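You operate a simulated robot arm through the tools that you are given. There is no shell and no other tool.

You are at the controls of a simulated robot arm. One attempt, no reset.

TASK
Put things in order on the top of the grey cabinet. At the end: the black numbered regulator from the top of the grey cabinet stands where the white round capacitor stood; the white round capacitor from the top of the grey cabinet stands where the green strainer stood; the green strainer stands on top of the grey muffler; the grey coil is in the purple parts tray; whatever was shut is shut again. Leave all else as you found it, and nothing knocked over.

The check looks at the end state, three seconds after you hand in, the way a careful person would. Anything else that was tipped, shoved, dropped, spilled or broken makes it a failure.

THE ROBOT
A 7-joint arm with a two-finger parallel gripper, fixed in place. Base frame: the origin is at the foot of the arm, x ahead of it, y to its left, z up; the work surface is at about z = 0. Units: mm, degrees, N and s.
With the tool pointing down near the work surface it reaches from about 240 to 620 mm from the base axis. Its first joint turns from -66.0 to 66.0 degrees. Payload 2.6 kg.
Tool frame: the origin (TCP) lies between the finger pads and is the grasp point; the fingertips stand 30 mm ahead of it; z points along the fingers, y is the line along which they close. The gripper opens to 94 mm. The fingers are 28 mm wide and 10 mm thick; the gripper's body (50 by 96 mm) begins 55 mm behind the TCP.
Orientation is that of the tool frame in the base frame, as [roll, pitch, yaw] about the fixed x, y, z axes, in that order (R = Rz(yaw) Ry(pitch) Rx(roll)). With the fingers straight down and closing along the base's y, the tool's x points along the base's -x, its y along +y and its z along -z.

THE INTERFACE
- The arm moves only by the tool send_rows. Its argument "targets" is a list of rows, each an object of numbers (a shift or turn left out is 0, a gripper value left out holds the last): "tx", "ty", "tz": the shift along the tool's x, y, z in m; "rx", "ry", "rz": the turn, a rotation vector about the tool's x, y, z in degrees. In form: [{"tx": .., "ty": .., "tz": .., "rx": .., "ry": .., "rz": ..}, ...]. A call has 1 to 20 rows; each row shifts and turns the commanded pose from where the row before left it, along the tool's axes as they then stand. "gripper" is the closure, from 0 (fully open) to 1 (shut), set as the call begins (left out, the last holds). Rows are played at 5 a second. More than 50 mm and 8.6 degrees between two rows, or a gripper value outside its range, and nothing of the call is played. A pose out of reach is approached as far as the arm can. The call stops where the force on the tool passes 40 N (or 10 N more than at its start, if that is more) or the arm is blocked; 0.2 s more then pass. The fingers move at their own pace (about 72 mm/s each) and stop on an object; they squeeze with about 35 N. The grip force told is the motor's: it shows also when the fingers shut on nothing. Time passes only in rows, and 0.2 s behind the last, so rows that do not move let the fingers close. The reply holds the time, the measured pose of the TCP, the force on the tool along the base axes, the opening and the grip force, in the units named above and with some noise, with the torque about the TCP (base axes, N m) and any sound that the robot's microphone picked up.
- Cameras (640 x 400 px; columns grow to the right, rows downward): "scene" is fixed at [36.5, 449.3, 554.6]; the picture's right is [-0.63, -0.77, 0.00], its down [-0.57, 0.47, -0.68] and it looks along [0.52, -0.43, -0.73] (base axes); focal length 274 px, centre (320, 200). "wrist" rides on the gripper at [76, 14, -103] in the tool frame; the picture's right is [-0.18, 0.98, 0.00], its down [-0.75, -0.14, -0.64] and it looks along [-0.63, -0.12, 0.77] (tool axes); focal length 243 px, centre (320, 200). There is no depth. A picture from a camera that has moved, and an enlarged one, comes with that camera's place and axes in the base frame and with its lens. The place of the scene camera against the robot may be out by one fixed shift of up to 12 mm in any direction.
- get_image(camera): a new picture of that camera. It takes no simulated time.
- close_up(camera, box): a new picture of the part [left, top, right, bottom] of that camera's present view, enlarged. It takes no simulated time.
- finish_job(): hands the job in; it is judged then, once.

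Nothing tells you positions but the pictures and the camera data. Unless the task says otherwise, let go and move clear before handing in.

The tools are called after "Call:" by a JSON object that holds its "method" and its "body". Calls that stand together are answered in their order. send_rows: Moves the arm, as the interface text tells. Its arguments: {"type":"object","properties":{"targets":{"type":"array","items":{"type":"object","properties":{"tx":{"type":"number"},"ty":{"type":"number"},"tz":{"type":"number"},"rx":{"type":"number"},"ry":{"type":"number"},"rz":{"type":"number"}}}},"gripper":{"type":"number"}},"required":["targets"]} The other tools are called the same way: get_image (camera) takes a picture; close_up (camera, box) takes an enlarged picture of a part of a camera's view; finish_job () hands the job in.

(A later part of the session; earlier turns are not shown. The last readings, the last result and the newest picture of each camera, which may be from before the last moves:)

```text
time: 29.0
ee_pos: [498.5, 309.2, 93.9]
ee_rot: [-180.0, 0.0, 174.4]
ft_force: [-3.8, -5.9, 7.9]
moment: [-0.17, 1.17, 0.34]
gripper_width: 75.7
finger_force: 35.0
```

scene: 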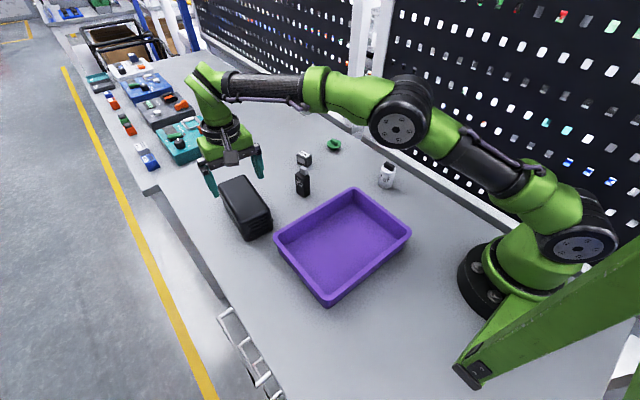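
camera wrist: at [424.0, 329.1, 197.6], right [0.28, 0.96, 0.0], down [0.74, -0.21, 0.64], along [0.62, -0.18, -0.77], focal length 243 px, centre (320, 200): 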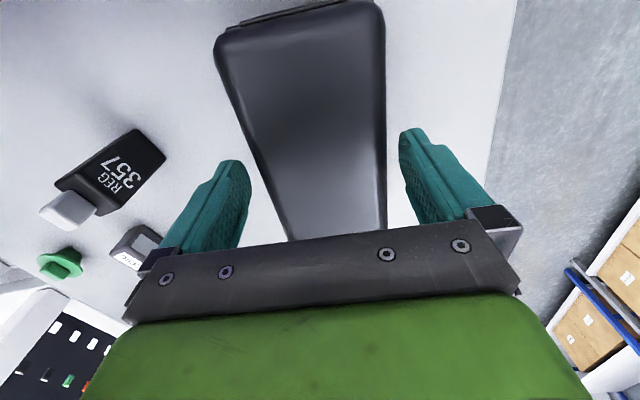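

The table has taken the weight. I'll open and rise clear.

Call:
{"method": "send_rows", "body": {"targets": [{}, {}, {"tz": -0.02}, {"tz": -0.03}, {"tz": -0.04}, {"tz": -0.04}, {}], "gripper": 0.0}}

Call:
{"method": "close_up", "body": {"camera": "scene", "box": [205, 165, 285, 250]}}

Call:
{"method": "get_image", "body": {"camera": "wrist"}}

```text
time: 30.6
ee_pos: [498.7, 310.5, 221.7]
ee_rot: [180.0, 0.0, 174.5]
ft_force: [-0.1, 0.1, 0.5]
moment: [0.0, 0.0, 0.04]
gripper_width: 94.0
finger_force: 0.0
```

```text
4.71 times, centred on (245, 208) of scene
camera zoom: at [36.5, 449.3, 554.6], right [-0.63, -0.77, 0.0], down [-0.57, 0.47, -0.68], along [0.52, -0.43, -0.73], focal length 1291 px, centre (673, 165)
```

zoom: 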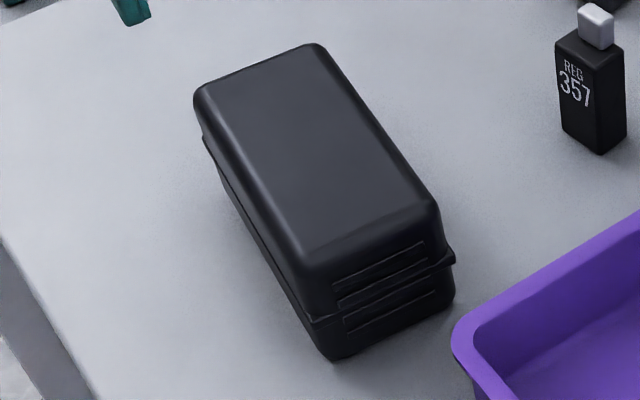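

```text
taken
camera wrist: at [424.1, 330.3, 325.2], right [0.28, 0.96, 0.0], down [0.74, -0.21, 0.64], along [0.62, -0.18, -0.77], focal length 243 px, centre (320, 200)
```

wrist: 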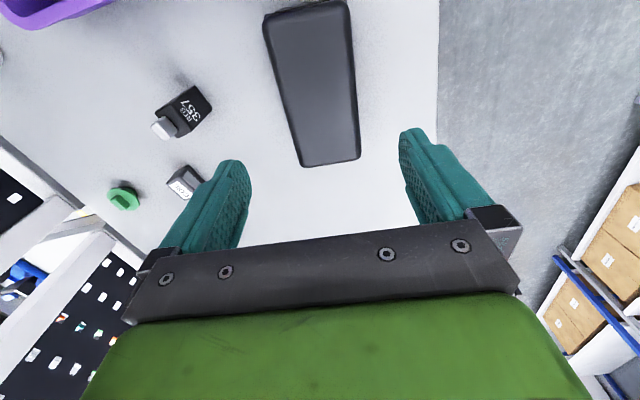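

The muffler is back within about 2 mm of its original place. Next is the green strainer, so I'll move over to look at it from close by.

Call:
{"method": "send_rows", "body": {"targets": [{"rz": -5.6}, {"tx": 0.0086, "ty": -0.0438, "tz": 0.0027}, {"tx": 0.0086, "ty": -0.0438, "tz": 0.0027}, {"tx": 0.0086, "ty": -0.0438, "tz": 0.0027}, {"tx": 0.0086, "ty": -0.0438, "tz": 0.0027}, {"tx": 0.0086, "ty": -0.0438, "tz": 0.0027}, {"tx": 0.0086, "ty": -0.0438, "tz": 0.0027}, {"tx": 0.0086, "ty": -0.0438, "tz": 0.0027}, {"tx": 0.0086, "ty": -0.0438, "tz": 0.0027}, {}]}}

Call:
{"method": "get_image", "body": {"camera": "wrist"}}

Call:
{"method": "close_up", "body": {"camera": "wrist", "box": [280, 160, 370, 230]}}

Call:
{"method": "close_up", "body": {"camera": "scene", "box": [315, 130, 355, 160]}}

```text
time: 32.8
ee_pos: [432.2, -39.2, 203.5]
ee_rot: [180.0, 0.0, -180.0]
ft_force: [0.5, 1.1, 0.0]
moment: [0.04, 0.03, -0.02]
gripper_width: 93.9
finger_force: 0.1
```

```text
taken
camera wrist: at [355.0, -26.9, 306.4], right [0.18, 0.98, 0.0], down [0.75, -0.14, 0.64], along [0.63, -0.12, -0.77], focal length 243 px, centre (320, 200)
```

wrist: 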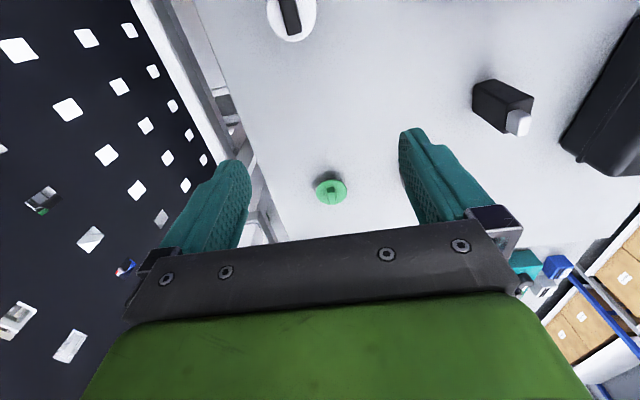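

```text
5.71 times, centred on (325, 195) of wrist
camera zoom: at [355.0, -26.9, 306.4], right [0.18, 0.98, 0.0], down [0.75, -0.14, 0.64], along [0.63, -0.12, -0.77], focal length 1386 px, centre (291, 229)
```

zoom: 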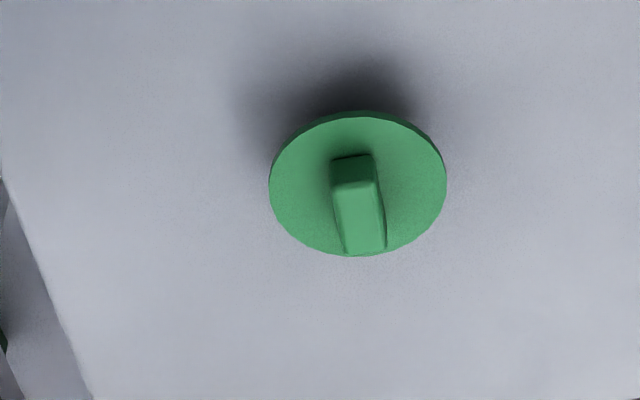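

```text
13.33 times, centred on (335, 145) of scene
camera zoom: at [36.5, 449.3, 554.6], right [-0.63, -0.77, 0.0], down [-0.57, 0.47, -0.68], along [0.52, -0.43, -0.73], focal length 3659 px, centre (120, 933)
```

zoom: 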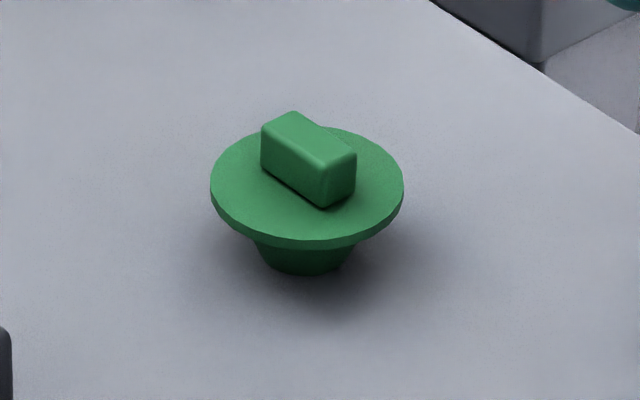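

The strainer is a 47 mm disc on a short foot, with a small block on top as a handle. I'll take a second, closer view to pin down its position and height.

Call:
{"method": "send_rows", "body": {"targets": [{"tx": -0.0293, "ty": -0.0037, "tz": 0.0212}, {"tx": -0.0293, "ty": -0.0037, "tz": 0.0212}, {"tx": -0.0293, "ty": -0.0037, "tz": 0.0212}, {}]}}

Call:
{"method": "get_image", "body": {"camera": "wrist"}}

Call:
{"method": "close_up", "body": {"camera": "wrist", "box": [280, 120, 380, 200]}}

```text
time: 33.8
ee_pos: [518.7, -54.4, 139.2]
ee_rot: [180.0, 0.0, 179.9]
ft_force: [-0.1, 0.4, -0.5]
moment: [-0.02, 0.01, 0.0]
gripper_width: 93.9
finger_force: 0.0
```

```text
taken
camera wrist: at [443.1, -41.6, 242.2], right [0.18, 0.98, 0.0], down [0.75, -0.14, 0.64], along [0.63, -0.12, -0.77], focal length 243 px, centre (320, 200)
```

wrist: 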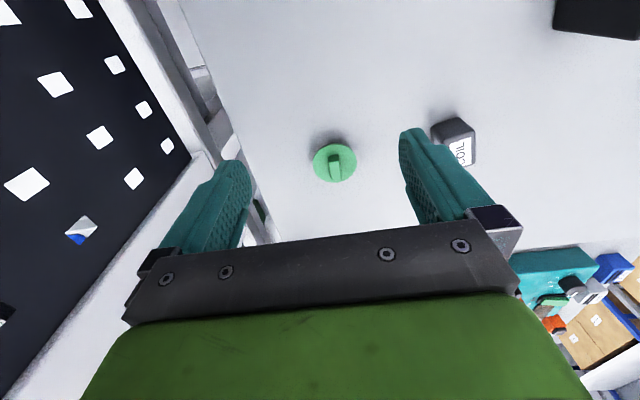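

```text
5.00 times, centred on (330, 160) of wrist
camera zoom: at [443.1, -41.6, 242.2], right [0.18, 0.98, 0.0], down [0.75, -0.14, 0.64], along [0.63, -0.12, -0.77], focal length 1213 px, centre (270, 400)
```

zoom: 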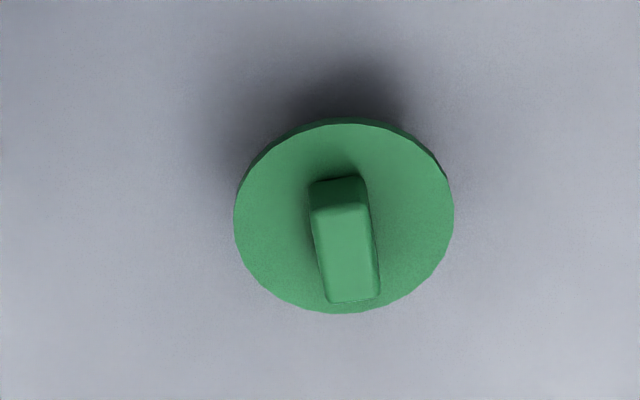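

The two views agree: the strainer is centred at about (580,-51), its disc top is at z≈17, and its handle is 11 mm wide and lies along x. I'll re-read the pose and move above it.

Call:
{"method": "send_rows", "body": {"targets": [{"tx": -0.031, "ty": 0.001}, {"tx": -0.031, "ty": 0.001}, {}]}}

Call:
{"method": "send_rows", "body": {"targets": [{"tz": 0.03}, {"tz": 0.03}, {}]}}

Call:
{"method": "get_image", "body": {"camera": "wrist"}}

Call:
{"method": "close_up", "body": {"camera": "scene", "box": [295, 100, 375, 160]}}

```text
time: 34.6
ee_pos: [581.4, -51.1, 138.1]
ee_rot: [-179.9, 0.1, 180.0]
ft_force: [-1.1, 0.2, -0.7]
moment: [0.02, 0.0, -0.03]
gripper_width: 93.9
finger_force: 0.1
```

```text
time: 35.4
ee_pos: [581.9, -50.6, 78.5]
ee_rot: [-180.0, 0.0, 180.0]
ft_force: [-0.3, 0.4, -0.7]
moment: [-0.01, -0.01, -0.02]
gripper_width: 94.0
finger_force: 0.1
```

```text
taken
camera wrist: at [506.0, -37.7, 182.3], right [0.18, 0.98, 0.0], down [0.75, -0.14, 0.64], along [0.63, -0.12, -0.77], focal length 243 px, centre (320, 200)
```

wrist: 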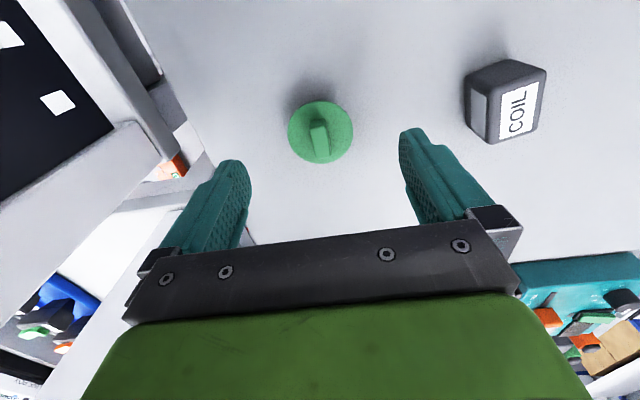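

```text
6.67 times, centred on (335, 130) of scene
camera zoom: at [36.5, 449.3, 554.6], right [-0.63, -0.77, 0.0], down [-0.57, 0.47, -0.68], along [0.52, -0.43, -0.73], focal length 1829 px, centre (220, 667)
```

zoom: 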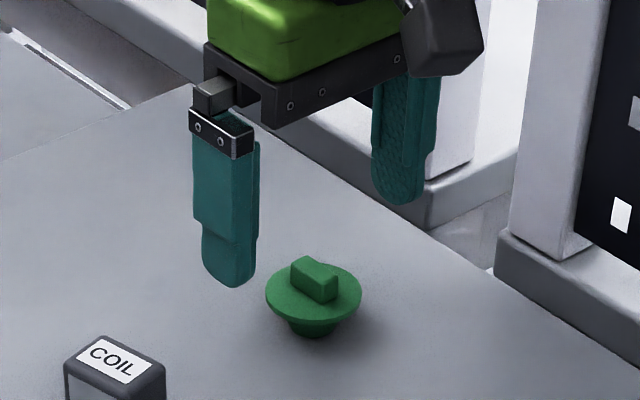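

Call:
{"method": "close_up", "body": {"camera": "wrist", "box": [280, 90, 360, 170]}}

Call:
{"method": "close_up", "body": {"camera": "wrist", "box": [450, 50, 560, 150]}}

```text
5.00 times, centred on (320, 130) of wrist
camera zoom: at [506.0, -37.7, 182.3], right [0.18, 0.98, 0.0], down [0.75, -0.14, 0.64], along [0.63, -0.12, -0.77], focal length 1213 px, centre (320, 550)
```

zoom: 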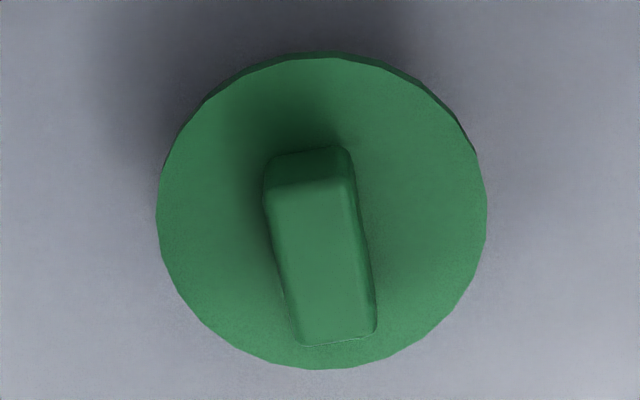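

```text
4.00 times, centred on (505, 100) of wrist
camera zoom: at [506.0, -37.7, 182.3], right [0.18, 0.98, 0.0], down [0.75, -0.14, 0.64], along [0.63, -0.12, -0.77], focal length 970 px, centre (-420, 600)
```

zoom: 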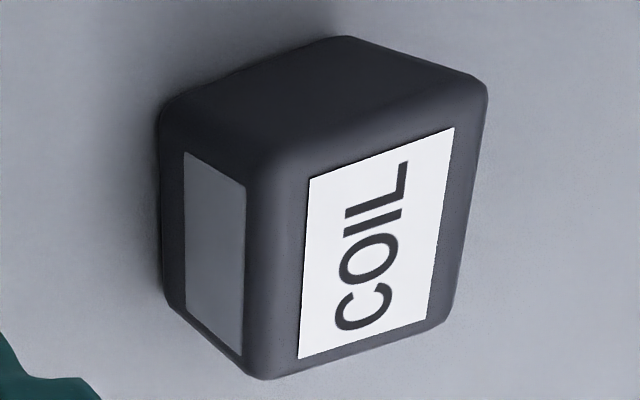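

The handle is centred at (581,-51), 11 mm wide, with its top at z≈27.5. I'll narrow the gripper, descend so the fingertips hover just above the disc, and check.

Call:
{"method": "send_rows", "body": {"targets": [{}, {}, {"tz": 0.0145}, {"tz": 0.014}, {}], "gripper": 0.6}}

Call:
{"method": "close_up", "body": {"camera": "scene", "box": [305, 110, 365, 165]}}

Call:
{"method": "close_up", "body": {"camera": "wrist", "box": [200, 60, 440, 240]}}

```text
time: 36.6
ee_pos: [583.0, -49.1, 50.0]
ee_rot: [180.0, 0.0, -180.0]
ft_force: [-0.7, -0.5, 5.4]
moment: [-0.02, 0.04, 0.0]
gripper_width: 37.7
finger_force: 0.0
```

```text
7.27 times, centred on (335, 138) of scene
camera zoom: at [36.5, 449.3, 554.6], right [-0.63, -0.77, 0.0], down [-0.57, 0.47, -0.68], along [0.52, -0.43, -0.73], focal length 1996 px, centre (211, 654)
```

zoom: 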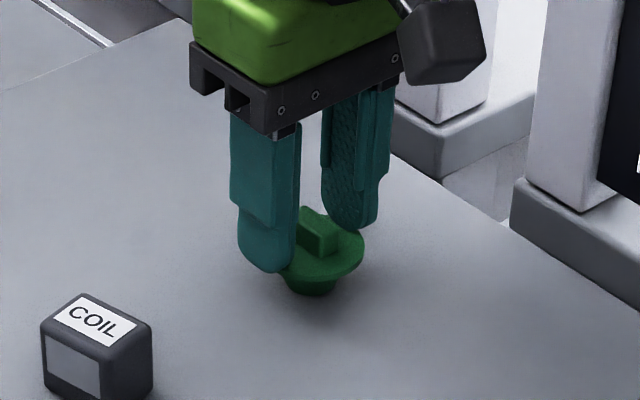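

```text
2.22 times, centred on (320, 150) of wrist
camera zoom: at [506.2, -35.7, 153.4], right [0.18, 0.98, 0.0], down [0.75, -0.14, 0.64], along [0.63, -0.12, -0.77], focal length 539 px, centre (320, 311)
```

zoom: 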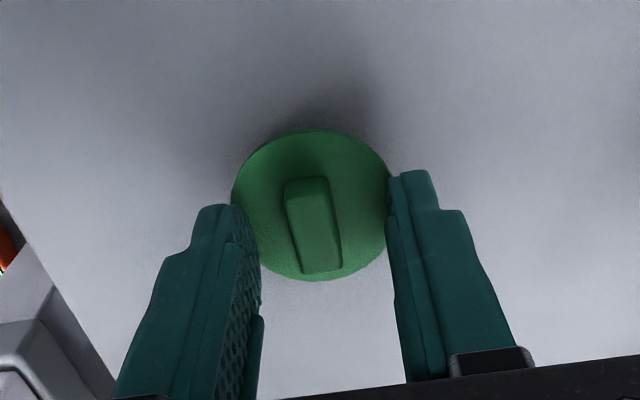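

I feel 5 N, so the tips are just touching the disc. I'll back off 1.5 mm and close on the handle.

Call:
{"method": "send_rows", "body": {"targets": [{"tz": -0.0015}, {}]}}

Call:
{"method": "send_rows", "body": {"targets": [{}, {}, {}, {}], "gripper": 1.0}}

Call:
{"method": "close_up", "body": {"camera": "wrist", "box": [200, 60, 440, 240]}}

Call:
{"method": "close_up", "body": {"camera": "scene", "box": [305, 110, 365, 165]}}

```text
time: 37.2
ee_pos: [581.6, -50.1, 49.7]
ee_rot: [180.0, -0.1, 180.0]
ft_force: [1.3, -0.6, 0.4]
moment: [0.02, -0.01, 0.01]
gripper_width: 37.5
finger_force: 0.1
```

```text
time: 38.2
ee_pos: [581.4, -48.8, 51.0]
ee_rot: [180.0, 0.0, -180.0]
ft_force: [0.9, 0.2, 0.5]
moment: [0.0, 0.02, -0.02]
gripper_width: 10.6
finger_force: 35.3
```

```text
2.22 times, centred on (320, 150) of wrist
camera zoom: at [505.2, -36.2, 154.3], right [0.18, 0.98, 0.0], down [0.75, -0.14, 0.64], along [0.63, -0.12, -0.77], focal length 539 px, centre (320, 311)
```

zoom: 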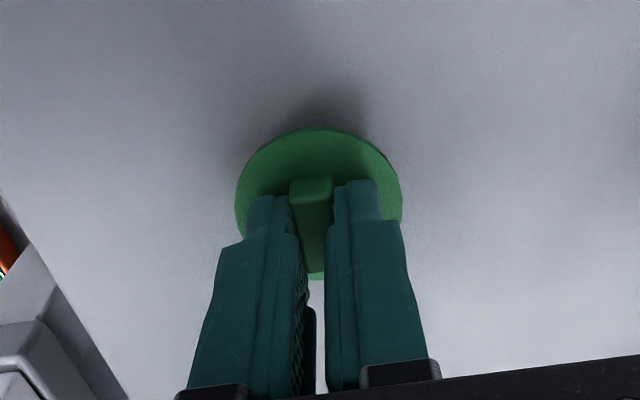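

```text
7.27 times, centred on (335, 138) of scene
camera zoom: at [36.5, 449.3, 554.6], right [-0.63, -0.77, 0.0], down [-0.57, 0.47, -0.68], along [0.52, -0.43, -0.73], focal length 1996 px, centre (211, 654)
```

zoom: 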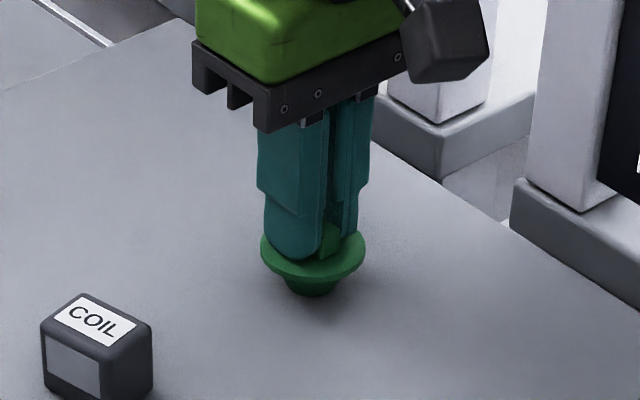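

The handle is held at 10.6 mm. I'll lift and carry the strainer to above the muffler's centre.

Call:
{"method": "send_rows", "body": {"targets": [{"tz": -0.01}, {"tz": -0.03}, {"tz": -0.04}, {"tz": -0.04}, {"tz": -0.03}, {}]}}

Call:
{"method": "send_rows", "body": {"targets": [{"tx": 0.0092, "ty": 0.0398}, {"tx": 0.0092, "ty": 0.0398}, {"tx": 0.0092, "ty": 0.0398}, {"tx": 0.0092, "ty": 0.0398}, {"tx": 0.0092, "ty": 0.0398}, {"tx": 0.0092, "ty": 0.0398}, {"tx": 0.0092, "ty": 0.0398}, {"tx": 0.0092, "ty": 0.0398}, {"tx": 0.0092, "ty": 0.0398}, {}]}}

Call:
{"method": "get_image", "body": {"camera": "wrist"}}

Call:
{"method": "get_image", "body": {"camera": "scene"}}

```text
time: 39.6
ee_pos: [580.2, -48.6, 201.5]
ee_rot: [180.0, 0.1, 179.9]
ft_force: [-0.5, 0.5, -0.5]
moment: [-0.02, -0.04, -0.01]
gripper_width: 10.3
finger_force: 34.8
```

```text
time: 41.8
ee_pos: [499.1, 306.1, 199.4]
ee_rot: [-180.0, 0.1, -180.0]
ft_force: [-0.8, 0.1, 0.3]
moment: [0.0, 0.01, 0.01]
gripper_width: 10.3
finger_force: 35.3
```

```text
taken
camera wrist: at [423.5, 319.4, 302.8], right [0.18, 0.98, 0.0], down [0.75, -0.14, 0.64], along [0.63, -0.12, -0.77], focal length 243 px, centre (320, 200)
```

wrist: 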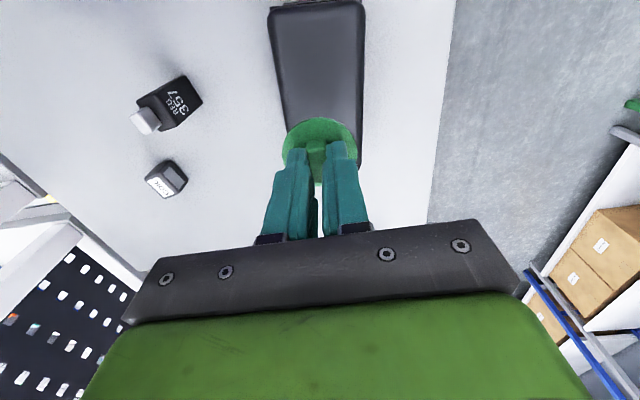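

```text
taken
```

scene: 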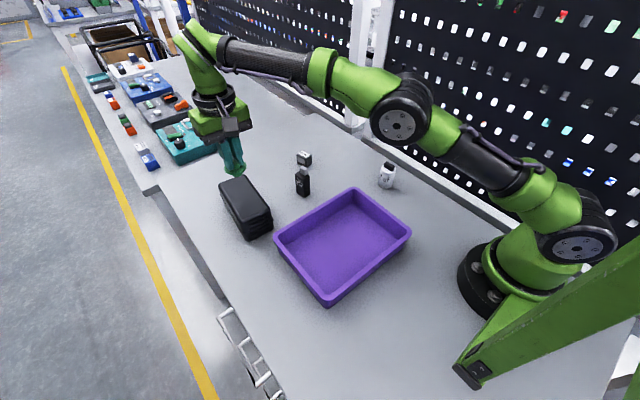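

The strainer is above the muffler's centre. I'll lower it close, check the gap, then touch down slowly.

Call:
{"method": "send_rows", "body": {"targets": [{"tz": 0.02}, {"tz": 0.02}, {"tz": 0.018}, {}]}}

Call:
{"method": "close_up", "body": {"camera": "scene", "box": [195, 130, 285, 245]}}

Call:
{"method": "close_up", "body": {"camera": "wrist", "box": [220, 0, 420, 200]}}

```text
time: 42.8
ee_pos: [496.9, 306.4, 144.7]
ee_rot: [-179.9, 0.0, 180.0]
ft_force: [0.3, 0.1, -0.8]
moment: [0.0, 0.01, 0.0]
gripper_width: 10.4
finger_force: 35.0
```

```text
3.48 times, centred on (240, 188) of scene
camera zoom: at [36.5, 449.3, 554.6], right [-0.63, -0.77, 0.0], down [-0.57, 0.47, -0.68], along [0.52, -0.43, -0.73], focal length 954 px, centre (598, 244)
```

zoom: 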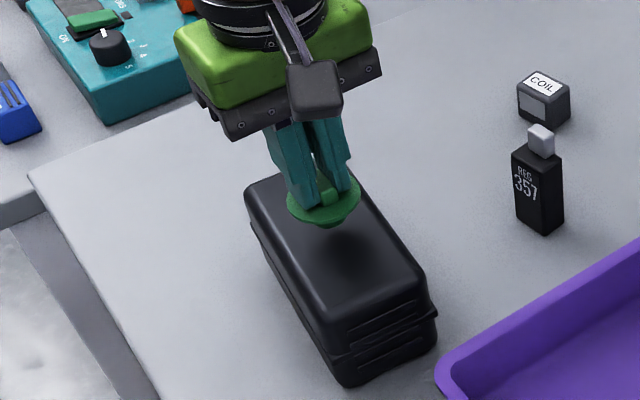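

```text
2.00 times, centred on (320, 100) of wrist
camera zoom: at [420.9, 320.5, 248.3], right [0.18, 0.98, 0.0], down [0.75, -0.14, 0.64], along [0.63, -0.12, -0.77], focal length 485 px, centre (320, 400)
```

zoom: 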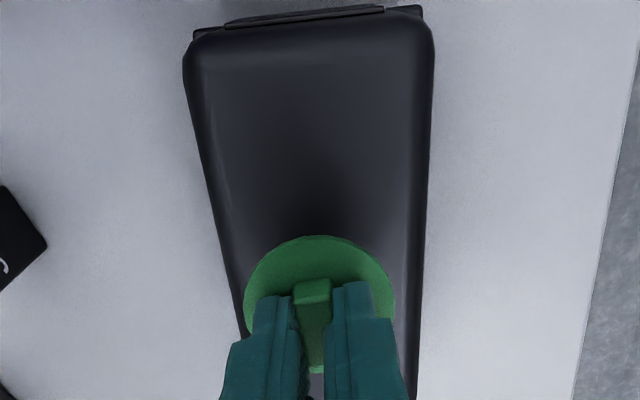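

Call:
{"method": "send_rows", "body": {"targets": [{"tz": 0.004}, {"tz": 0.003}, {}]}}

Call:
{"method": "send_rows", "body": {"targets": [{"tz": 0.002}, {}]}}

Call:
{"method": "close_up", "body": {"camera": "scene", "box": [215, 150, 275, 210]}}

```text
time: 43.6
ee_pos: [496.9, 307.8, 136.6]
ee_rot: [-179.9, 0.0, 179.9]
ft_force: [0.0, 0.7, -0.4]
moment: [0.02, -0.05, -0.04]
gripper_width: 10.4
finger_force: 34.8
```

```text
time: 44.2
ee_pos: [497.0, 307.8, 135.2]
ee_rot: [180.0, 0.0, -180.0]
ft_force: [0.3, -0.4, -0.9]
moment: [-0.04, 0.0, 0.0]
gripper_width: 10.4
finger_force: 35.1
```

```text
6.67 times, centred on (245, 180) of scene
camera zoom: at [36.5, 449.3, 554.6], right [-0.63, -0.77, 0.0], down [-0.57, 0.47, -0.68], along [0.52, -0.43, -0.73], focal length 1829 px, centre (820, 333)
```

zoom: 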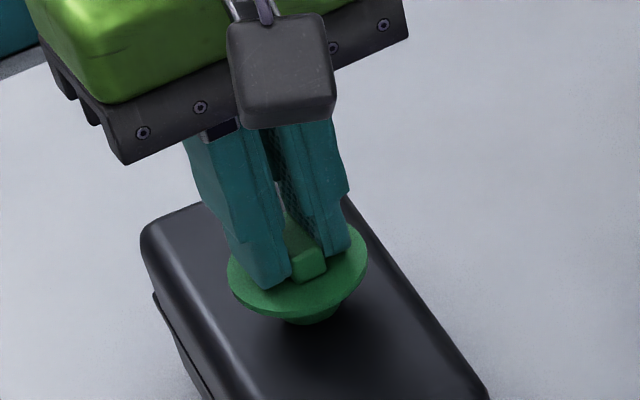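

Call:
{"method": "send_rows", "body": {"targets": [{"tz": 0.002}, {}]}}

Call:
{"method": "send_rows", "body": {"targets": [{"tz": 0.0015}, {}]}}

Call:
{"method": "send_rows", "body": {"targets": [{"tz": 0.001}, {}]}}

Call:
{"method": "close_up", "body": {"camera": "scene", "box": [215, 150, 275, 210]}}

```text
time: 44.8
ee_pos: [497.2, 308.4, 133.5]
ee_rot: [180.0, 0.0, 180.0]
ft_force: [1.3, -0.3, 0.4]
moment: [0.04, -0.03, 0.01]
gripper_width: 10.7
finger_force: 35.0
```

```text
time: 45.4
ee_pos: [498.2, 307.9, 132.5]
ee_rot: [179.9, -0.1, 179.9]
ft_force: [-1.2, 0.4, 2.8]
moment: [-0.02, 0.04, 0.03]
gripper_width: 10.2
finger_force: 35.1
```

```text
time: 46.0
ee_pos: [499.1, 307.1, 131.9]
ee_rot: [179.9, 0.1, -179.9]
ft_force: [-0.2, -0.8, 8.3]
moment: [-0.04, 0.05, 0.02]
gripper_width: 10.5
finger_force: 35.2
```

```text
6.67 times, centred on (245, 180) of scene
camera zoom: at [36.5, 449.3, 554.6], right [-0.63, -0.77, 0.0], down [-0.57, 0.47, -0.68], along [0.52, -0.43, -0.73], focal length 1829 px, centre (820, 333)
```

zoom: 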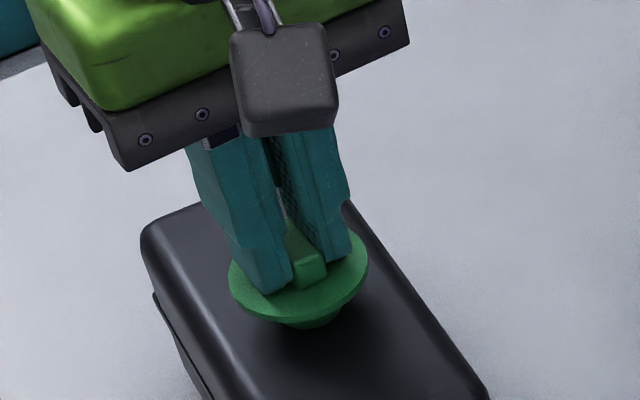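

Touchdown. I'll ease off slightly, release, and rise.

Call:
{"method": "send_rows", "body": {"targets": [{"tz": -0.0008}, {}]}}

Call:
{"method": "send_rows", "body": {"targets": [{}, {}, {"tz": -0.01}, {"tz": -0.03}, {"tz": -0.04}, {}], "gripper": 0.6}}

Call:
{"method": "close_up", "body": {"camera": "scene", "box": [195, 140, 285, 245]}}

Call:
{"method": "get_image", "body": {"camera": "wrist"}}

```text
time: 46.6
ee_pos: [497.4, 307.7, 133.3]
ee_rot: [180.0, 0.1, -180.0]
ft_force: [2.1, -1.1, 9.7]
moment: [-0.04, -0.06, 0.02]
gripper_width: 10.3
finger_force: 35.0
```

```text
time: 48.0
ee_pos: [497.7, 306.4, 208.2]
ee_rot: [-180.0, 0.0, -180.0]
ft_force: [-1.1, 0.2, -0.2]
moment: [0.02, -0.01, -0.02]
gripper_width: 37.5
finger_force: 0.2
```

```text
3.81 times, centred on (240, 192) of scene
camera zoom: at [36.5, 449.3, 554.6], right [-0.63, -0.77, 0.0], down [-0.57, 0.47, -0.68], along [0.52, -0.43, -0.73], focal length 1045 px, centre (625, 229)
```

zoom: 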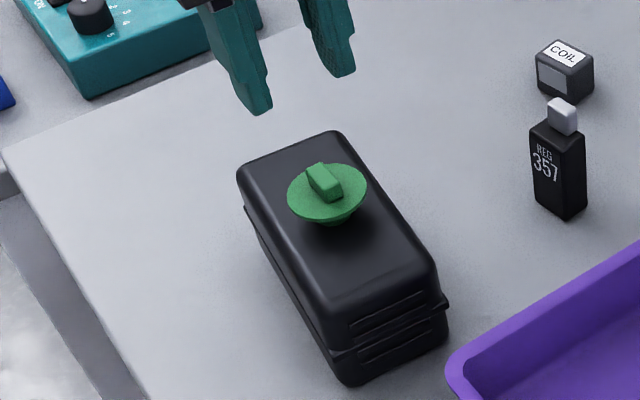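

```text
taken
camera wrist: at [421.2, 319.5, 312.4], right [0.18, 0.98, 0.0], down [0.75, -0.14, 0.64], along [0.63, -0.12, -0.77], focal length 243 px, centre (320, 200)
```

wrist: 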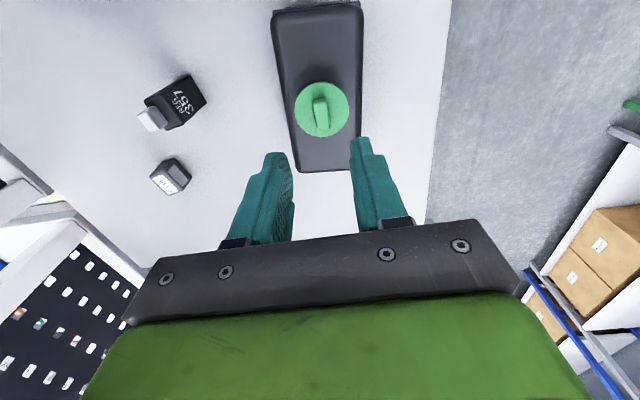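

The strainer stands on the muffler. Next is the capacitor: I'll move over and look at it closely.

Call:
{"method": "send_rows", "body": {"targets": [{"tx": 0.0208, "ty": -0.0361}, {"tx": 0.0208, "ty": -0.0361}, {"tx": 0.0208, "ty": -0.0361}, {"tx": 0.0208, "ty": -0.0361}, {"tx": 0.0208, "ty": -0.0361}, {"tx": 0.0208, "ty": -0.0361}, {"tx": 0.0208, "ty": -0.0361}, {"tx": 0.0208, "ty": -0.0361}, {"tx": 0.0208, "ty": -0.0361}, {"tx": 0.0208, "ty": -0.0361}, {}], "gripper": 0.0}}

Call:
{"method": "get_image", "body": {"camera": "wrist"}}

Call:
{"method": "close_up", "body": {"camera": "wrist", "box": [280, 120, 380, 200]}}

Call:
{"method": "get_image", "body": {"camera": "scene"}}

```text
time: 50.4
ee_pos: [288.9, -50.8, 209.3]
ee_rot: [179.9, 0.1, -179.9]
ft_force: [-0.2, -0.5, -0.5]
moment: [0.0, 0.02, -0.01]
gripper_width: 94.0
finger_force: 0.1
```

```text
taken
camera wrist: at [213.2, -37.3, 313.7], right [0.18, 0.98, 0.0], down [0.75, -0.14, 0.64], along [0.63, -0.12, -0.77], focal length 243 px, centre (320, 200)
```

wrist: 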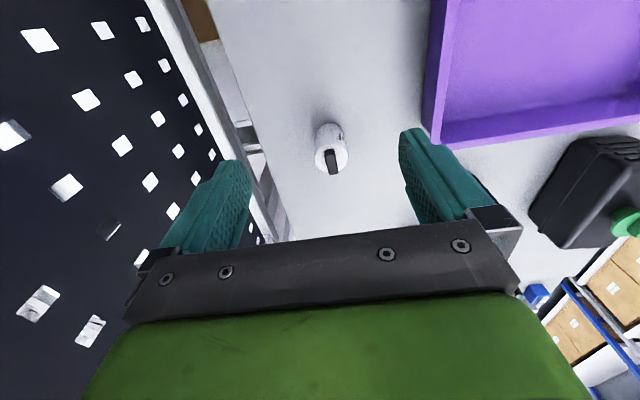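

```text
5.00 times, centred on (330, 160) of wrist
camera zoom: at [213.2, -37.3, 313.7], right [0.18, 0.98, 0.0], down [0.75, -0.14, 0.64], along [0.63, -0.12, -0.77], focal length 1213 px, centre (270, 400)
```

zoom: 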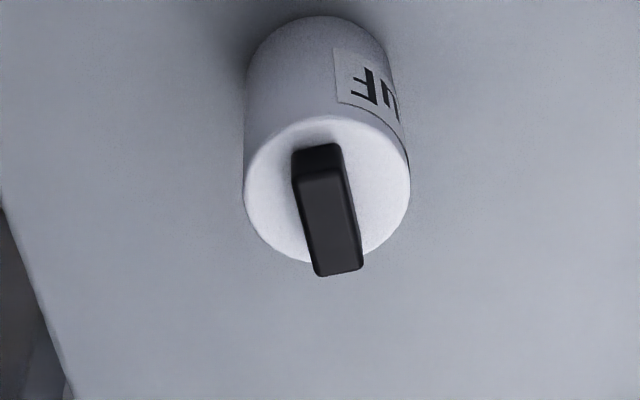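

```text
taken
```

scene: 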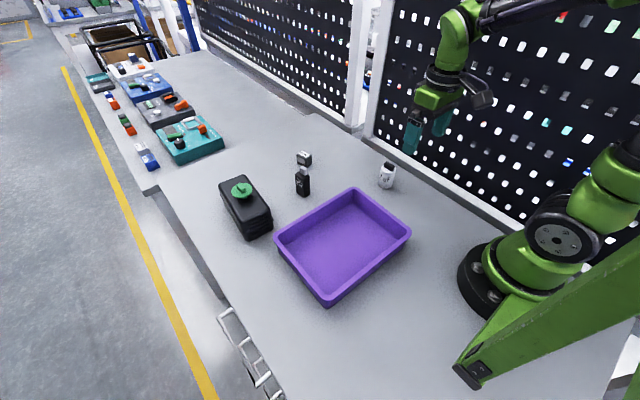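

The capacitor is a 40 mm white cylinder with a black block on top, near (361,-51). I'll take a closer second view to triangulate it.

Call:
{"method": "send_rows", "body": {"targets": [{"tx": -0.0205, "tz": 0.0295}, {"tx": -0.0205, "tz": 0.0295}, {}]}}

Call:
{"method": "close_up", "body": {"camera": "wrist", "box": [260, 70, 400, 210]}}

Call:
{"method": "close_up", "body": {"camera": "scene", "box": [360, 145, 420, 200]}}

```text
time: 51.2
ee_pos: [332.8, -51.3, 153.4]
ee_rot: [179.9, 0.0, -179.9]
ft_force: [-0.6, -0.4, 0.2]
moment: [-0.01, 0.0, 0.02]
gripper_width: 93.8
finger_force: 0.0
```

```text
2.86 times, centred on (330, 140) of wrist
camera zoom: at [257.4, -38.5, 257.7], right [0.18, 0.98, 0.0], down [0.75, -0.14, 0.64], along [0.63, -0.12, -0.77], focal length 693 px, centre (291, 371)
```

zoom: 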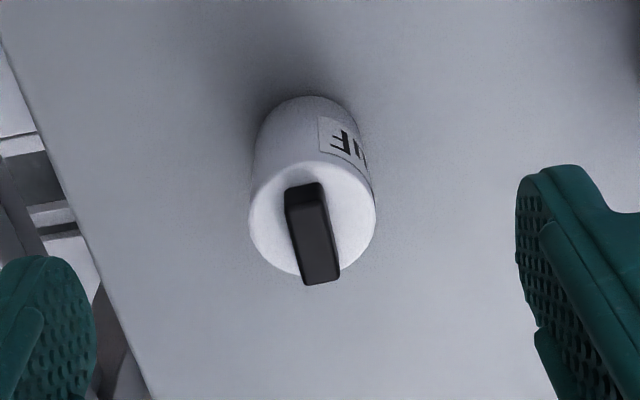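

```text
7.27 times, centred on (390, 172) of scene
camera zoom: at [36.5, 449.3, 554.6], right [-0.63, -0.77, 0.0], down [-0.57, 0.47, -0.68], along [0.52, -0.43, -0.73], focal length 1996 px, centre (-189, 400)
```

zoom: 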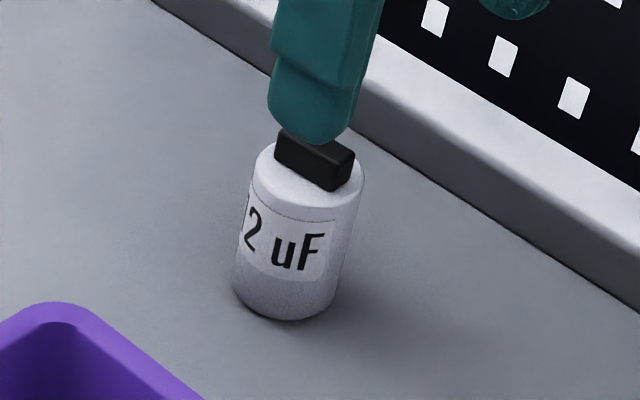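

The capacitor is centred at (361.5,-50.6), about 40 mm across, with its body top at z≈55. I'll go over it, set a moderate opening, and descend to grip the body.

Call:
{"method": "send_rows", "body": {"targets": [{"tx": -0.0145, "tz": 0.015}, {"tx": -0.014, "tz": 0.015}, {}], "gripper": 0.3}}

Call:
{"method": "get_image", "body": {"camera": "wrist"}}

Call:
{"method": "close_up", "body": {"camera": "scene", "box": [350, 120, 430, 200]}}

```text
time: 52.0
ee_pos: [358.9, -53.0, 122.3]
ee_rot: [180.0, 0.0, 180.0]
ft_force: [0.5, 0.2, -0.3]
moment: [-0.01, -0.02, 0.01]
gripper_width: 65.9
finger_force: 0.0
```

```text
taken
camera wrist: at [282.9, -39.5, 226.8], right [0.18, 0.98, 0.0], down [0.75, -0.14, 0.64], along [0.63, -0.12, -0.77], focal length 243 px, centre (320, 200)
```

wrist: 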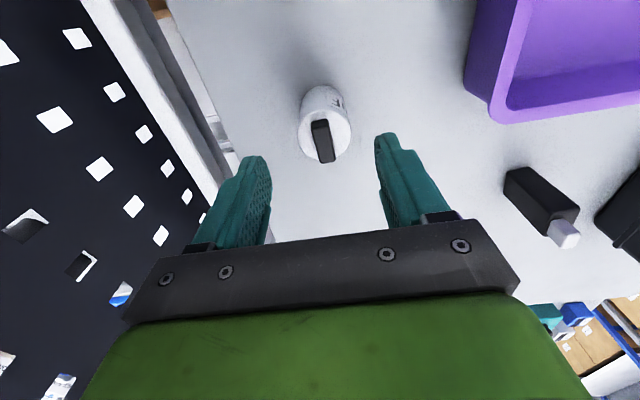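

```text
5.00 times, centred on (390, 160) of scene
camera zoom: at [36.5, 449.3, 554.6], right [-0.63, -0.77, 0.0], down [-0.57, 0.47, -0.68], along [0.52, -0.43, -0.73], focal length 1372 px, centre (-30, 400)
```

zoom: 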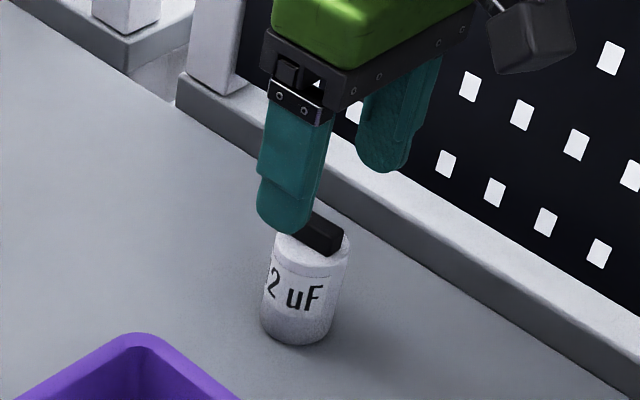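

Call:
{"method": "close_up", "body": {"camera": "wrist", "box": [275, 75, 375, 175]}}

Call:
{"method": "send_rows", "body": {"targets": [{}]}}

Call:
{"method": "send_rows", "body": {"targets": [{}]}}

Call:
{"method": "send_rows", "body": {"targets": [{}]}}

```text
4.00 times, centred on (325, 125) of wrist
camera zoom: at [282.9, -39.5, 226.8], right [0.18, 0.98, 0.0], down [0.75, -0.14, 0.64], along [0.63, -0.12, -0.77], focal length 970 px, centre (300, 500)
```

zoom: 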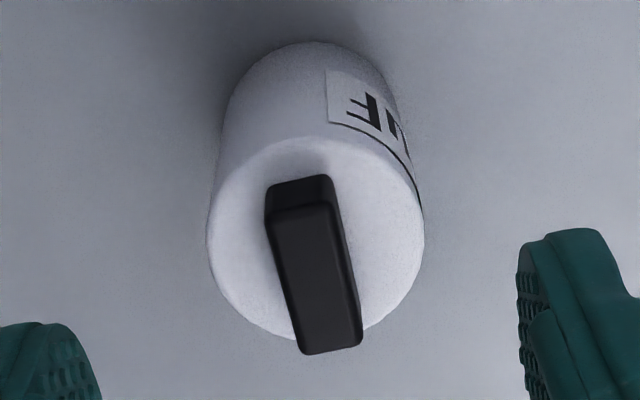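

```text
time: 52.4
ee_pos: [359.4, -51.4, 122.9]
ee_rot: [179.9, 0.0, -180.0]
ft_force: [0.1, 0.2, 1.1]
moment: [-0.04, -0.02, -0.02]
gripper_width: 65.7
finger_force: 0.0
```

```text
time: 52.8
ee_pos: [357.9, -53.1, 123.5]
ee_rot: [-179.9, 0.0, -179.9]
ft_force: [0.5, -0.1, -0.4]
moment: [-0.02, -0.02, 0.0]
gripper_width: 65.8
finger_force: 0.1
```

```text
time: 53.2
ee_pos: [358.8, -53.8, 124.0]
ee_rot: [180.0, 0.0, 179.9]
ft_force: [0.9, 0.4, -0.3]
moment: [-0.02, -0.04, -0.01]
gripper_width: 65.7
finger_force: 0.0
```

The capacitor is (+2.3,+2.5) mm from the tool axis, so I'll correct that, descend, and close on the body.

Call:
{"method": "send_rows", "body": {"targets": [{"tx": -0.0023, "ty": 0.0025}, {"tz": 0.021}, {"tz": 0.021}, {"tz": 0.021}, {}]}}

Call:
{"method": "close_up", "body": {"camera": "wrist", "box": [180, 20, 460, 240]}}

Call:
{"method": "close_up", "body": {"camera": "scene", "box": [350, 130, 430, 210]}}

```text
time: 54.4
ee_pos: [361.0, -49.9, 58.2]
ee_rot: [-179.9, -0.1, -180.0]
ft_force: [0.5, 0.1, 0.0]
moment: [-0.02, 0.03, -0.03]
gripper_width: 65.7
finger_force: 0.1
```

```text
1.82 times, centred on (320, 130) of wrist
camera zoom: at [285.5, -36.8, 161.3], right [0.18, 0.98, 0.0], down [0.75, -0.14, 0.64], along [0.63, -0.12, -0.77], focal length 441 px, centre (320, 327)
```

zoom: 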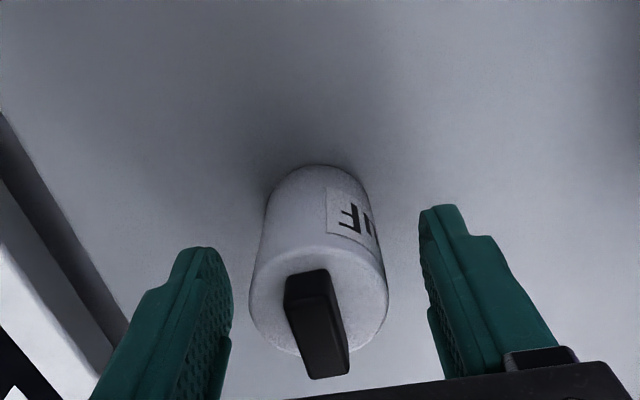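

```text
5.00 times, centred on (390, 170) of scene
camera zoom: at [36.5, 449.3, 554.6], right [-0.63, -0.77, 0.0], down [-0.57, 0.47, -0.68], along [0.52, -0.43, -0.73], focal length 1372 px, centre (-30, 350)
```

zoom: 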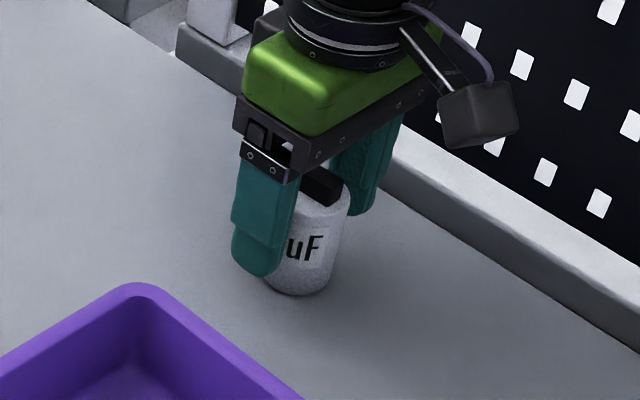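

Centred within half a millimetre. Closing.

Call:
{"method": "send_rows", "body": {"targets": [{}, {}, {}, {}], "gripper": 1.0}}

Call:
{"method": "send_rows", "body": {"targets": [{"tz": -0.004}, {"tz": -0.006}, {}]}}

Call:
{"method": "close_up", "body": {"camera": "scene", "box": [350, 130, 430, 210]}}

```text
time: 55.4
ee_pos: [361.2, -50.1, 57.8]
ee_rot: [-180.0, 0.0, 179.9]
ft_force: [1.0, 0.0, 0.7]
moment: [-0.02, 0.02, -0.05]
gripper_width: 38.8
finger_force: 35.5
```

```text
time: 56.2
ee_pos: [359.5, -50.6, 69.0]
ee_rot: [180.0, 0.0, 180.0]
ft_force: [-0.7, 0.0, -0.9]
moment: [0.0, 0.0, -0.02]
gripper_width: 38.9
finger_force: 35.2
```

```text
5.00 times, centred on (390, 170) of scene
camera zoom: at [36.5, 449.3, 554.6], right [-0.63, -0.77, 0.0], down [-0.57, 0.47, -0.68], along [0.52, -0.43, -0.73], focal length 1372 px, centre (-30, 350)
```

zoom: 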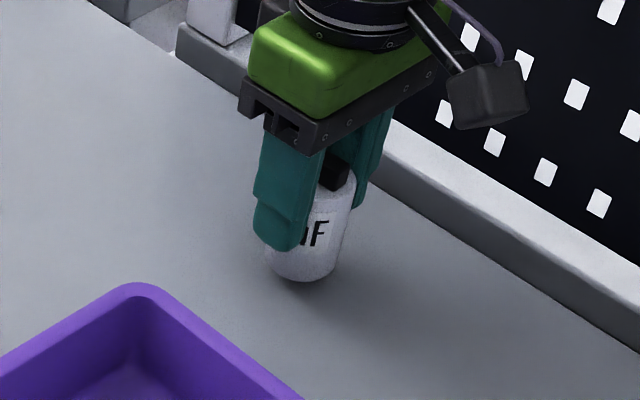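

The capacitor is held at 38.8 mm and lifted. I'll carry it high over to the strainer's old spot at (580,-51).

Call:
{"method": "send_rows", "body": {"targets": [{"tz": -0.03}, {"tz": -0.03}, {"tz": -0.03}, {"tx": -0.0365}, {"tx": -0.0365}, {"tx": -0.0365}, {"tx": -0.0365}, {"tx": -0.0365}, {"tx": -0.0365, "ty": -0.0004}, {}, {}]}}

Call:
{"method": "send_rows", "body": {"targets": [{}]}}

Call:
{"method": "get_image", "body": {"camera": "wrist"}}

Call:
{"method": "get_image", "body": {"camera": "scene"}}

```text
time: 58.6
ee_pos: [581.1, -53.1, 157.1]
ee_rot: [180.0, 0.0, 179.9]
ft_force: [-0.4, -0.3, -1.5]
moment: [0.02, -0.03, -0.02]
gripper_width: 38.7
finger_force: 34.9
```

```text
time: 59.0
ee_pos: [581.3, -52.9, 157.8]
ee_rot: [179.9, 0.0, 180.0]
ft_force: [0.3, 0.6, -1.3]
moment: [0.01, 0.0, 0.02]
gripper_width: 38.5
finger_force: 35.0
```

```text
taken
camera wrist: at [505.1, -39.6, 261.3], right [0.18, 0.98, 0.0], down [0.75, -0.14, 0.64], along [0.63, -0.12, -0.77], focal length 243 px, centre (320, 200)
```

wrist: 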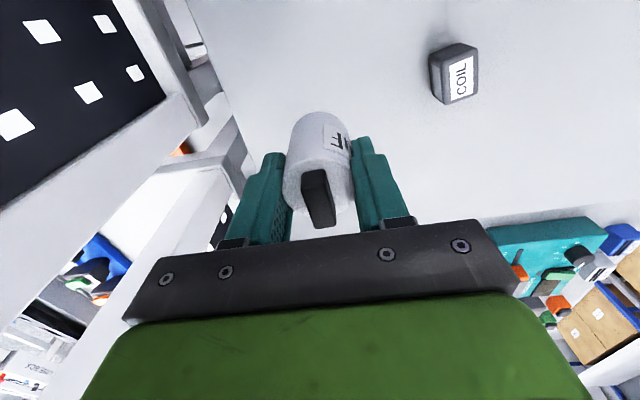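

```text
taken
```

scene: 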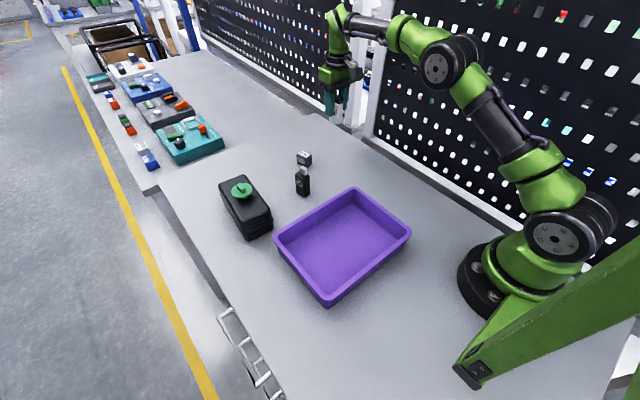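

I'm 1.5 to 2 mm off the spot, so I'll correct and lower.

Call:
{"method": "send_rows", "body": {"targets": [{"tx": 0.0015, "ty": 0.0022}, {"tz": 0.03}, {"tz": 0.03}, {"tz": 0.025}, {"tz": 0.008}, {}]}}

Call:
{"method": "send_rows", "body": {"targets": [{}]}}

Call:
{"method": "close_up", "body": {"camera": "scene", "box": [295, 100, 375, 170]}}

Call:
{"method": "get_image", "body": {"camera": "wrist"}}

```text
time: 60.4
ee_pos: [579.4, -51.0, 63.6]
ee_rot: [-180.0, 0.0, -180.0]
ft_force: [-0.9, -0.2, -0.2]
moment: [0.03, 0.02, -0.03]
gripper_width: 38.9
finger_force: 35.0
```

```text
time: 60.8
ee_pos: [579.4, -50.2, 63.8]
ee_rot: [179.9, 0.0, 180.0]
ft_force: [0.2, 0.2, -0.7]
moment: [0.01, 0.03, 0.03]
gripper_width: 38.6
finger_force: 34.4
```

```text
5.71 times, centred on (335, 135) of scene
camera zoom: at [36.5, 449.3, 554.6], right [-0.63, -0.77, 0.0], down [-0.57, 0.47, -0.68], along [0.52, -0.43, -0.73], focal length 1568 px, centre (234, 571)
```

zoom: 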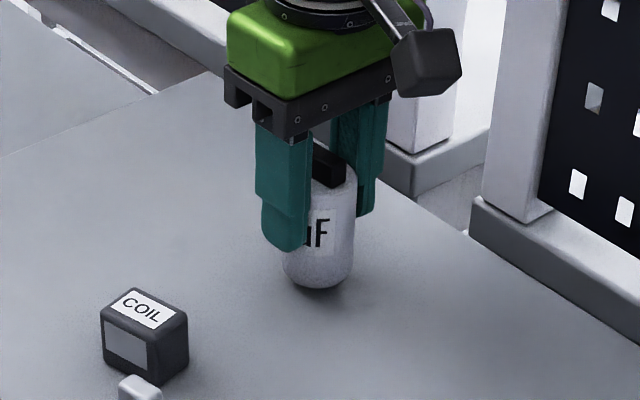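

```text
taken
camera wrist: at [502.1, -36.8, 168.6], right [0.18, 0.98, 0.0], down [0.75, -0.14, 0.64], along [0.63, -0.12, -0.77], focal length 243 px, centre (320, 200)
```

wrist: 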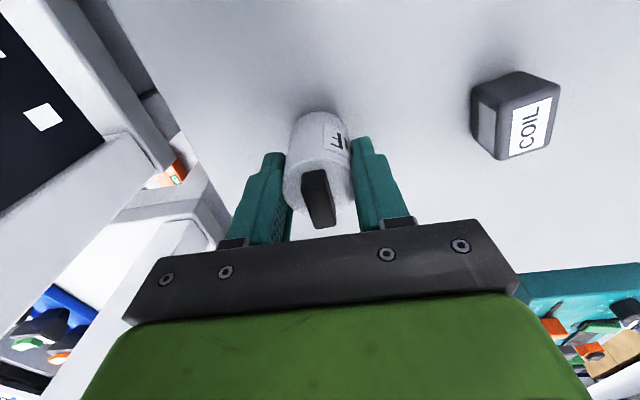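

Call:
{"method": "close_up", "body": {"camera": "scene", "box": [315, 130, 355, 160]}}

Call:
{"method": "close_up", "body": {"camera": "wrist", "box": [265, 95, 375, 235]}}

```text
13.33 times, centred on (335, 145) of scene
camera zoom: at [36.5, 449.3, 554.6], right [-0.63, -0.77, 0.0], down [-0.57, 0.47, -0.68], along [0.52, -0.43, -0.73], focal length 3659 px, centre (120, 933)
```

zoom: 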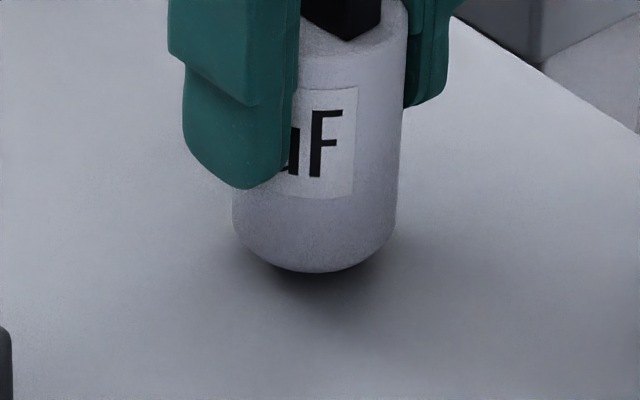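

```text
2.86 times, centred on (320, 165) of wrist
camera zoom: at [502.1, -36.8, 168.6], right [0.18, 0.98, 0.0], down [0.75, -0.14, 0.64], along [0.63, -0.12, -0.77], focal length 693 px, centre (320, 300)
```

zoom: 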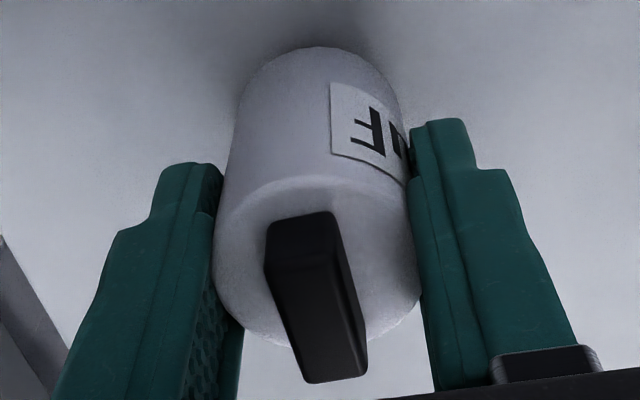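

Comparing against the strainer's recorded spot, the capacitor looks about 2 mm too far -y. I'll nudge it and then set it down gently.

Call:
{"method": "send_rows", "body": {"targets": [{"tx": 0.001, "ty": 0.002}, {"tz": 0.003}, {}]}}

Call:
{"method": "send_rows", "body": {"targets": [{"tz": 0.0015}, {}]}}

Call:
{"method": "close_up", "body": {"camera": "scene", "box": [315, 130, 355, 160]}}

```text
time: 61.6
ee_pos: [576.6, -47.9, 63.0]
ee_rot: [179.9, 0.0, -180.0]
ft_force: [0.0, 0.1, -0.4]
moment: [-0.03, -0.03, -0.01]
gripper_width: 38.7
finger_force: 35.1
```

```text
time: 62.2
ee_pos: [576.8, -47.3, 61.0]
ee_rot: [-180.0, 0.0, 180.0]
ft_force: [-0.7, 0.4, -0.6]
moment: [-0.02, -0.02, 0.02]
gripper_width: 38.9
finger_force: 35.3
```

```text
13.33 times, centred on (335, 145) of scene
camera zoom: at [36.5, 449.3, 554.6], right [-0.63, -0.77, 0.0], down [-0.57, 0.47, -0.68], along [0.52, -0.43, -0.73], focal length 3659 px, centre (120, 933)
```

zoom: 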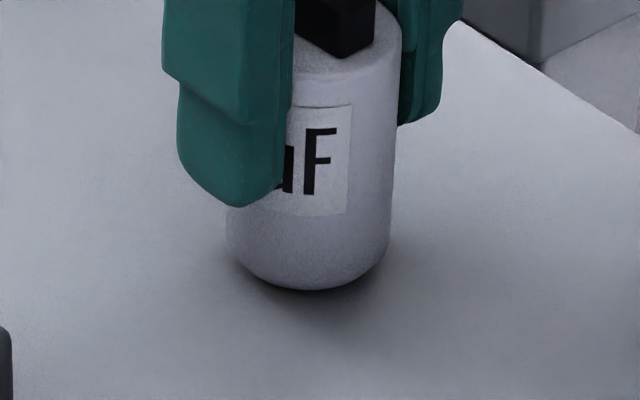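

Nearly on the mark now. I'll make a small +1 mm x correction, then touch down.

Call:
{"method": "send_rows", "body": {"targets": [{"tx": -0.001}, {"tz": 0.0015}, {}]}}

Call:
{"method": "send_rows", "body": {"targets": [{"tz": 0.001}, {}]}}

Call:
{"method": "send_rows", "body": {"targets": [{"tz": 0.0008}, {}]}}

```text
time: 63.0
ee_pos: [578.6, -48.9, 59.4]
ee_rot: [180.0, 0.0, 180.0]
ft_force: [0.6, -0.6, -0.9]
moment: [-0.01, 0.0, 0.02]
gripper_width: 38.8
finger_force: 34.0
```

```text
time: 63.6
ee_pos: [579.1, -46.4, 58.5]
ee_rot: [-180.0, 0.1, 180.0]
ft_force: [-0.3, -1.2, 0.5]
moment: [-0.01, 0.03, -0.01]
gripper_width: 38.5
finger_force: 34.9
```

```text
time: 64.2
ee_pos: [579.4, -47.4, 57.7]
ee_rot: [180.0, 0.0, 180.0]
ft_force: [0.9, 1.0, -0.7]
moment: [0.0, -0.02, -0.04]
gripper_width: 39.0
finger_force: 34.8
```

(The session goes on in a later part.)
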